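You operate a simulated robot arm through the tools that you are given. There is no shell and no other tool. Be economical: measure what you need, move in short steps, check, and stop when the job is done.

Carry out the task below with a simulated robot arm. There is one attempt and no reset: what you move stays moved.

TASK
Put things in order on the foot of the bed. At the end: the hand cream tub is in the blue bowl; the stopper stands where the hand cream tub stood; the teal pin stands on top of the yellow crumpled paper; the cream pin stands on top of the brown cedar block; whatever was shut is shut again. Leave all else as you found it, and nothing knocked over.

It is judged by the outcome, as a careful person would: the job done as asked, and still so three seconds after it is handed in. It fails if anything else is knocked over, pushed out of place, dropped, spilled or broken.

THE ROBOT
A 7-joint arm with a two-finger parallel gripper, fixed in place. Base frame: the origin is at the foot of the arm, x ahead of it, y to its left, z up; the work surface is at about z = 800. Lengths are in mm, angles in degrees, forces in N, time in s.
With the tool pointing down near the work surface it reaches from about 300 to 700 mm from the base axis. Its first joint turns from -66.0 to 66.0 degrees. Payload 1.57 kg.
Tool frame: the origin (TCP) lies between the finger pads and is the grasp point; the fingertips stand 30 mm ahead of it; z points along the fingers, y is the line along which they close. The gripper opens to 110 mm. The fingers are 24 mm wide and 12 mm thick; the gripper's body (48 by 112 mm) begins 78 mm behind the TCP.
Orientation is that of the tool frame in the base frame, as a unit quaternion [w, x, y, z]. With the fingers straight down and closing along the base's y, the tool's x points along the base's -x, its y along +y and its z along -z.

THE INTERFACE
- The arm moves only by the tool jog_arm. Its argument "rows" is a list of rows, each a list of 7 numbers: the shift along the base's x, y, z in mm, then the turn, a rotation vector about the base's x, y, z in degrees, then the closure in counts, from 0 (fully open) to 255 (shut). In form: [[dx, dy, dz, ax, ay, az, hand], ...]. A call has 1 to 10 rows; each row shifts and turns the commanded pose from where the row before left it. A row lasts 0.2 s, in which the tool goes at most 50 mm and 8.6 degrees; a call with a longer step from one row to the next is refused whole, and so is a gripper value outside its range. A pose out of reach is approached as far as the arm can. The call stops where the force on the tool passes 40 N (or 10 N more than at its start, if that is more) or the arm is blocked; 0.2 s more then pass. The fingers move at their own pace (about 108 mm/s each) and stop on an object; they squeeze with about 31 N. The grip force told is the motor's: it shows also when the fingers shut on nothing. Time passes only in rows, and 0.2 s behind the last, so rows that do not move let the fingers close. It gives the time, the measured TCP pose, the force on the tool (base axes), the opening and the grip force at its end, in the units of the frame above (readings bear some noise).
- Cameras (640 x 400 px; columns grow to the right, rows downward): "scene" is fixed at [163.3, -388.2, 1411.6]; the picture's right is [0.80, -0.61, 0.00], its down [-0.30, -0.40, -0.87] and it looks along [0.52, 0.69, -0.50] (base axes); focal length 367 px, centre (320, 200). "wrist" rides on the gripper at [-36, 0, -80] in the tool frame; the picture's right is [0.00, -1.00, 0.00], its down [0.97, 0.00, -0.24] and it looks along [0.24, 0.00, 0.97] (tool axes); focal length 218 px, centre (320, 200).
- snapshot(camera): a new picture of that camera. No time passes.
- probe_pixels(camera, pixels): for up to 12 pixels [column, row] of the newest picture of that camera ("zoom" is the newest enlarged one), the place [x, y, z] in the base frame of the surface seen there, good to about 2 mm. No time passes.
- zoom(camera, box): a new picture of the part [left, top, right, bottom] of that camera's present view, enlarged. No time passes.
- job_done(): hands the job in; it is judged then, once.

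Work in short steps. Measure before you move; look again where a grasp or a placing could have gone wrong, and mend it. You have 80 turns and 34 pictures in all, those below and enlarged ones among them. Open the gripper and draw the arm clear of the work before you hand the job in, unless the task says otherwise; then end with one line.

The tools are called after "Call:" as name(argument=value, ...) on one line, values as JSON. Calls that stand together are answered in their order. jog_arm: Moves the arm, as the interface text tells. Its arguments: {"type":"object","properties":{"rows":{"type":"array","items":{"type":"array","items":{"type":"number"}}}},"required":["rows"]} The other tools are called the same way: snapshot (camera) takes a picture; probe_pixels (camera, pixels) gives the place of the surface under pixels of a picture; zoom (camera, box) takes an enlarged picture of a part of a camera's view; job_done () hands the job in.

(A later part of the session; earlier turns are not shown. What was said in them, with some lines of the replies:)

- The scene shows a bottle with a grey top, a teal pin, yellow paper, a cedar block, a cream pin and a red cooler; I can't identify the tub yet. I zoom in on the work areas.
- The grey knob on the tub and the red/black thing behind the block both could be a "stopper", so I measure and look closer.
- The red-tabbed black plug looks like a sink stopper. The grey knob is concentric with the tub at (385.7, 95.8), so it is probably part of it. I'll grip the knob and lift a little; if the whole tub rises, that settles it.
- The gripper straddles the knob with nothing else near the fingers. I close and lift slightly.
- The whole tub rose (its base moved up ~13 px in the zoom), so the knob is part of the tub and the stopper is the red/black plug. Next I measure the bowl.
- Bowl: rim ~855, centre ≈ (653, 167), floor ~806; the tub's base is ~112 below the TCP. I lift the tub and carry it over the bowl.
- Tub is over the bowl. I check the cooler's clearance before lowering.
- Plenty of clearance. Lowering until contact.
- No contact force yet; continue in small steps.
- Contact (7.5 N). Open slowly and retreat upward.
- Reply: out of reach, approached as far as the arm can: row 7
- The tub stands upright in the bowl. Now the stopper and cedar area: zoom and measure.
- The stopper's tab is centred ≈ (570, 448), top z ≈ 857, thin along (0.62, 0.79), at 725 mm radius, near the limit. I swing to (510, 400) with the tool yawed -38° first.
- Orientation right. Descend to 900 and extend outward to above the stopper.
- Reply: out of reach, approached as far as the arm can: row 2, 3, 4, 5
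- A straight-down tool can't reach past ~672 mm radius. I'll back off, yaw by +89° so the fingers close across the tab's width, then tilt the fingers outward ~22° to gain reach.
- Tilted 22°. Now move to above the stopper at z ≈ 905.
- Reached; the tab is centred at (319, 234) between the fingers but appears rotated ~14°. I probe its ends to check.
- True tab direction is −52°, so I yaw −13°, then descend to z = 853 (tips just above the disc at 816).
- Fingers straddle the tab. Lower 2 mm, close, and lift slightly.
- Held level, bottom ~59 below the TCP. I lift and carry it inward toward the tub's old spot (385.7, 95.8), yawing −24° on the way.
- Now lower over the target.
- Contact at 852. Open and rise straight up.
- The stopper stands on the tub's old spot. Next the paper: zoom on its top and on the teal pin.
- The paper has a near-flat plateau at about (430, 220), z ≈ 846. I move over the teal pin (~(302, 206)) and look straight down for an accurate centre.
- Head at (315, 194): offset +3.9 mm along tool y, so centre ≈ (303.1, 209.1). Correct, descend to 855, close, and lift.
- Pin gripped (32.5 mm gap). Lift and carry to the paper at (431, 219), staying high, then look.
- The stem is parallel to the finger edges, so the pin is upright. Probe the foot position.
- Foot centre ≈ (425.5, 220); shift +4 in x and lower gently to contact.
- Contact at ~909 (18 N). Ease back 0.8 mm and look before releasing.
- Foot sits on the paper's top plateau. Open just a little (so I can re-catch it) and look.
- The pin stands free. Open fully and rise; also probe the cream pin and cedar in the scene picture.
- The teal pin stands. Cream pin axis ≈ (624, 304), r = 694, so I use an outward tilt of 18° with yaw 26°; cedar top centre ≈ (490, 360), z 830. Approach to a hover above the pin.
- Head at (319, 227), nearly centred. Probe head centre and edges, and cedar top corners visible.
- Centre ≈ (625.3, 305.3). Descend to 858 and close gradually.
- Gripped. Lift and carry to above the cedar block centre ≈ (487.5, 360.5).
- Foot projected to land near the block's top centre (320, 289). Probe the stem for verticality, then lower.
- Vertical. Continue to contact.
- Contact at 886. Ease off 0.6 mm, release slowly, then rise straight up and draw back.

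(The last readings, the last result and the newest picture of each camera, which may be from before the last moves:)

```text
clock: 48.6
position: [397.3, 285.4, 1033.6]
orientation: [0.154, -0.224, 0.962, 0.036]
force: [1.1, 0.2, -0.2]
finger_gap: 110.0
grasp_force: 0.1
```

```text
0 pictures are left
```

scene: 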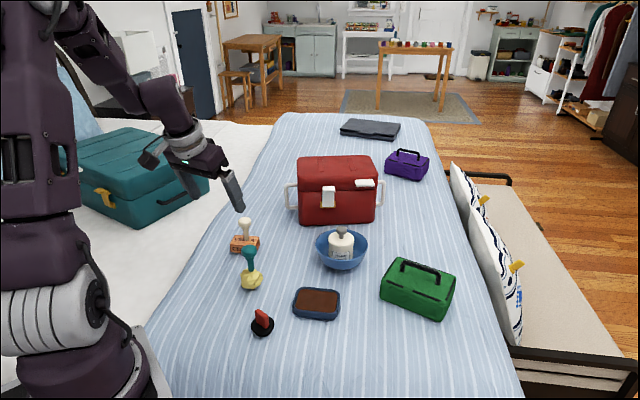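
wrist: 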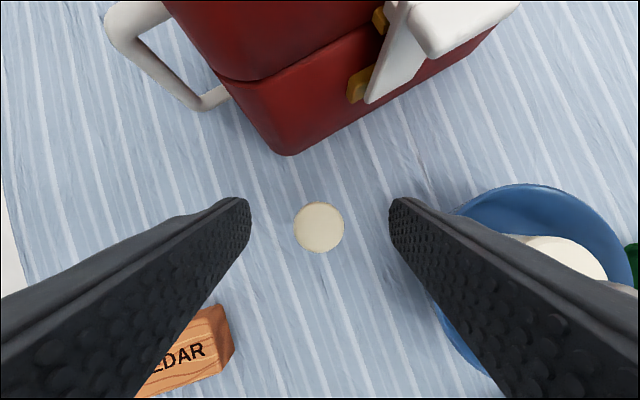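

The last picture shows all four items placed and standing: cream pin on the cedar at (246, 230), teal pin on the paper at (250, 262), tub in the bowl, stopper at (262, 323). The gripper is open and clear, so I hand the job in.

Call:
job_done()

```text
The job is handed in.
```

The job is handed in. The hand cream tub is in the blue bowl, the stopper stands where the tub stood, the teal pin is on the yellow paper, and the cream pin is on the cedar block. I opened nothing that was shut, and the last picture showed nothing knocked over.
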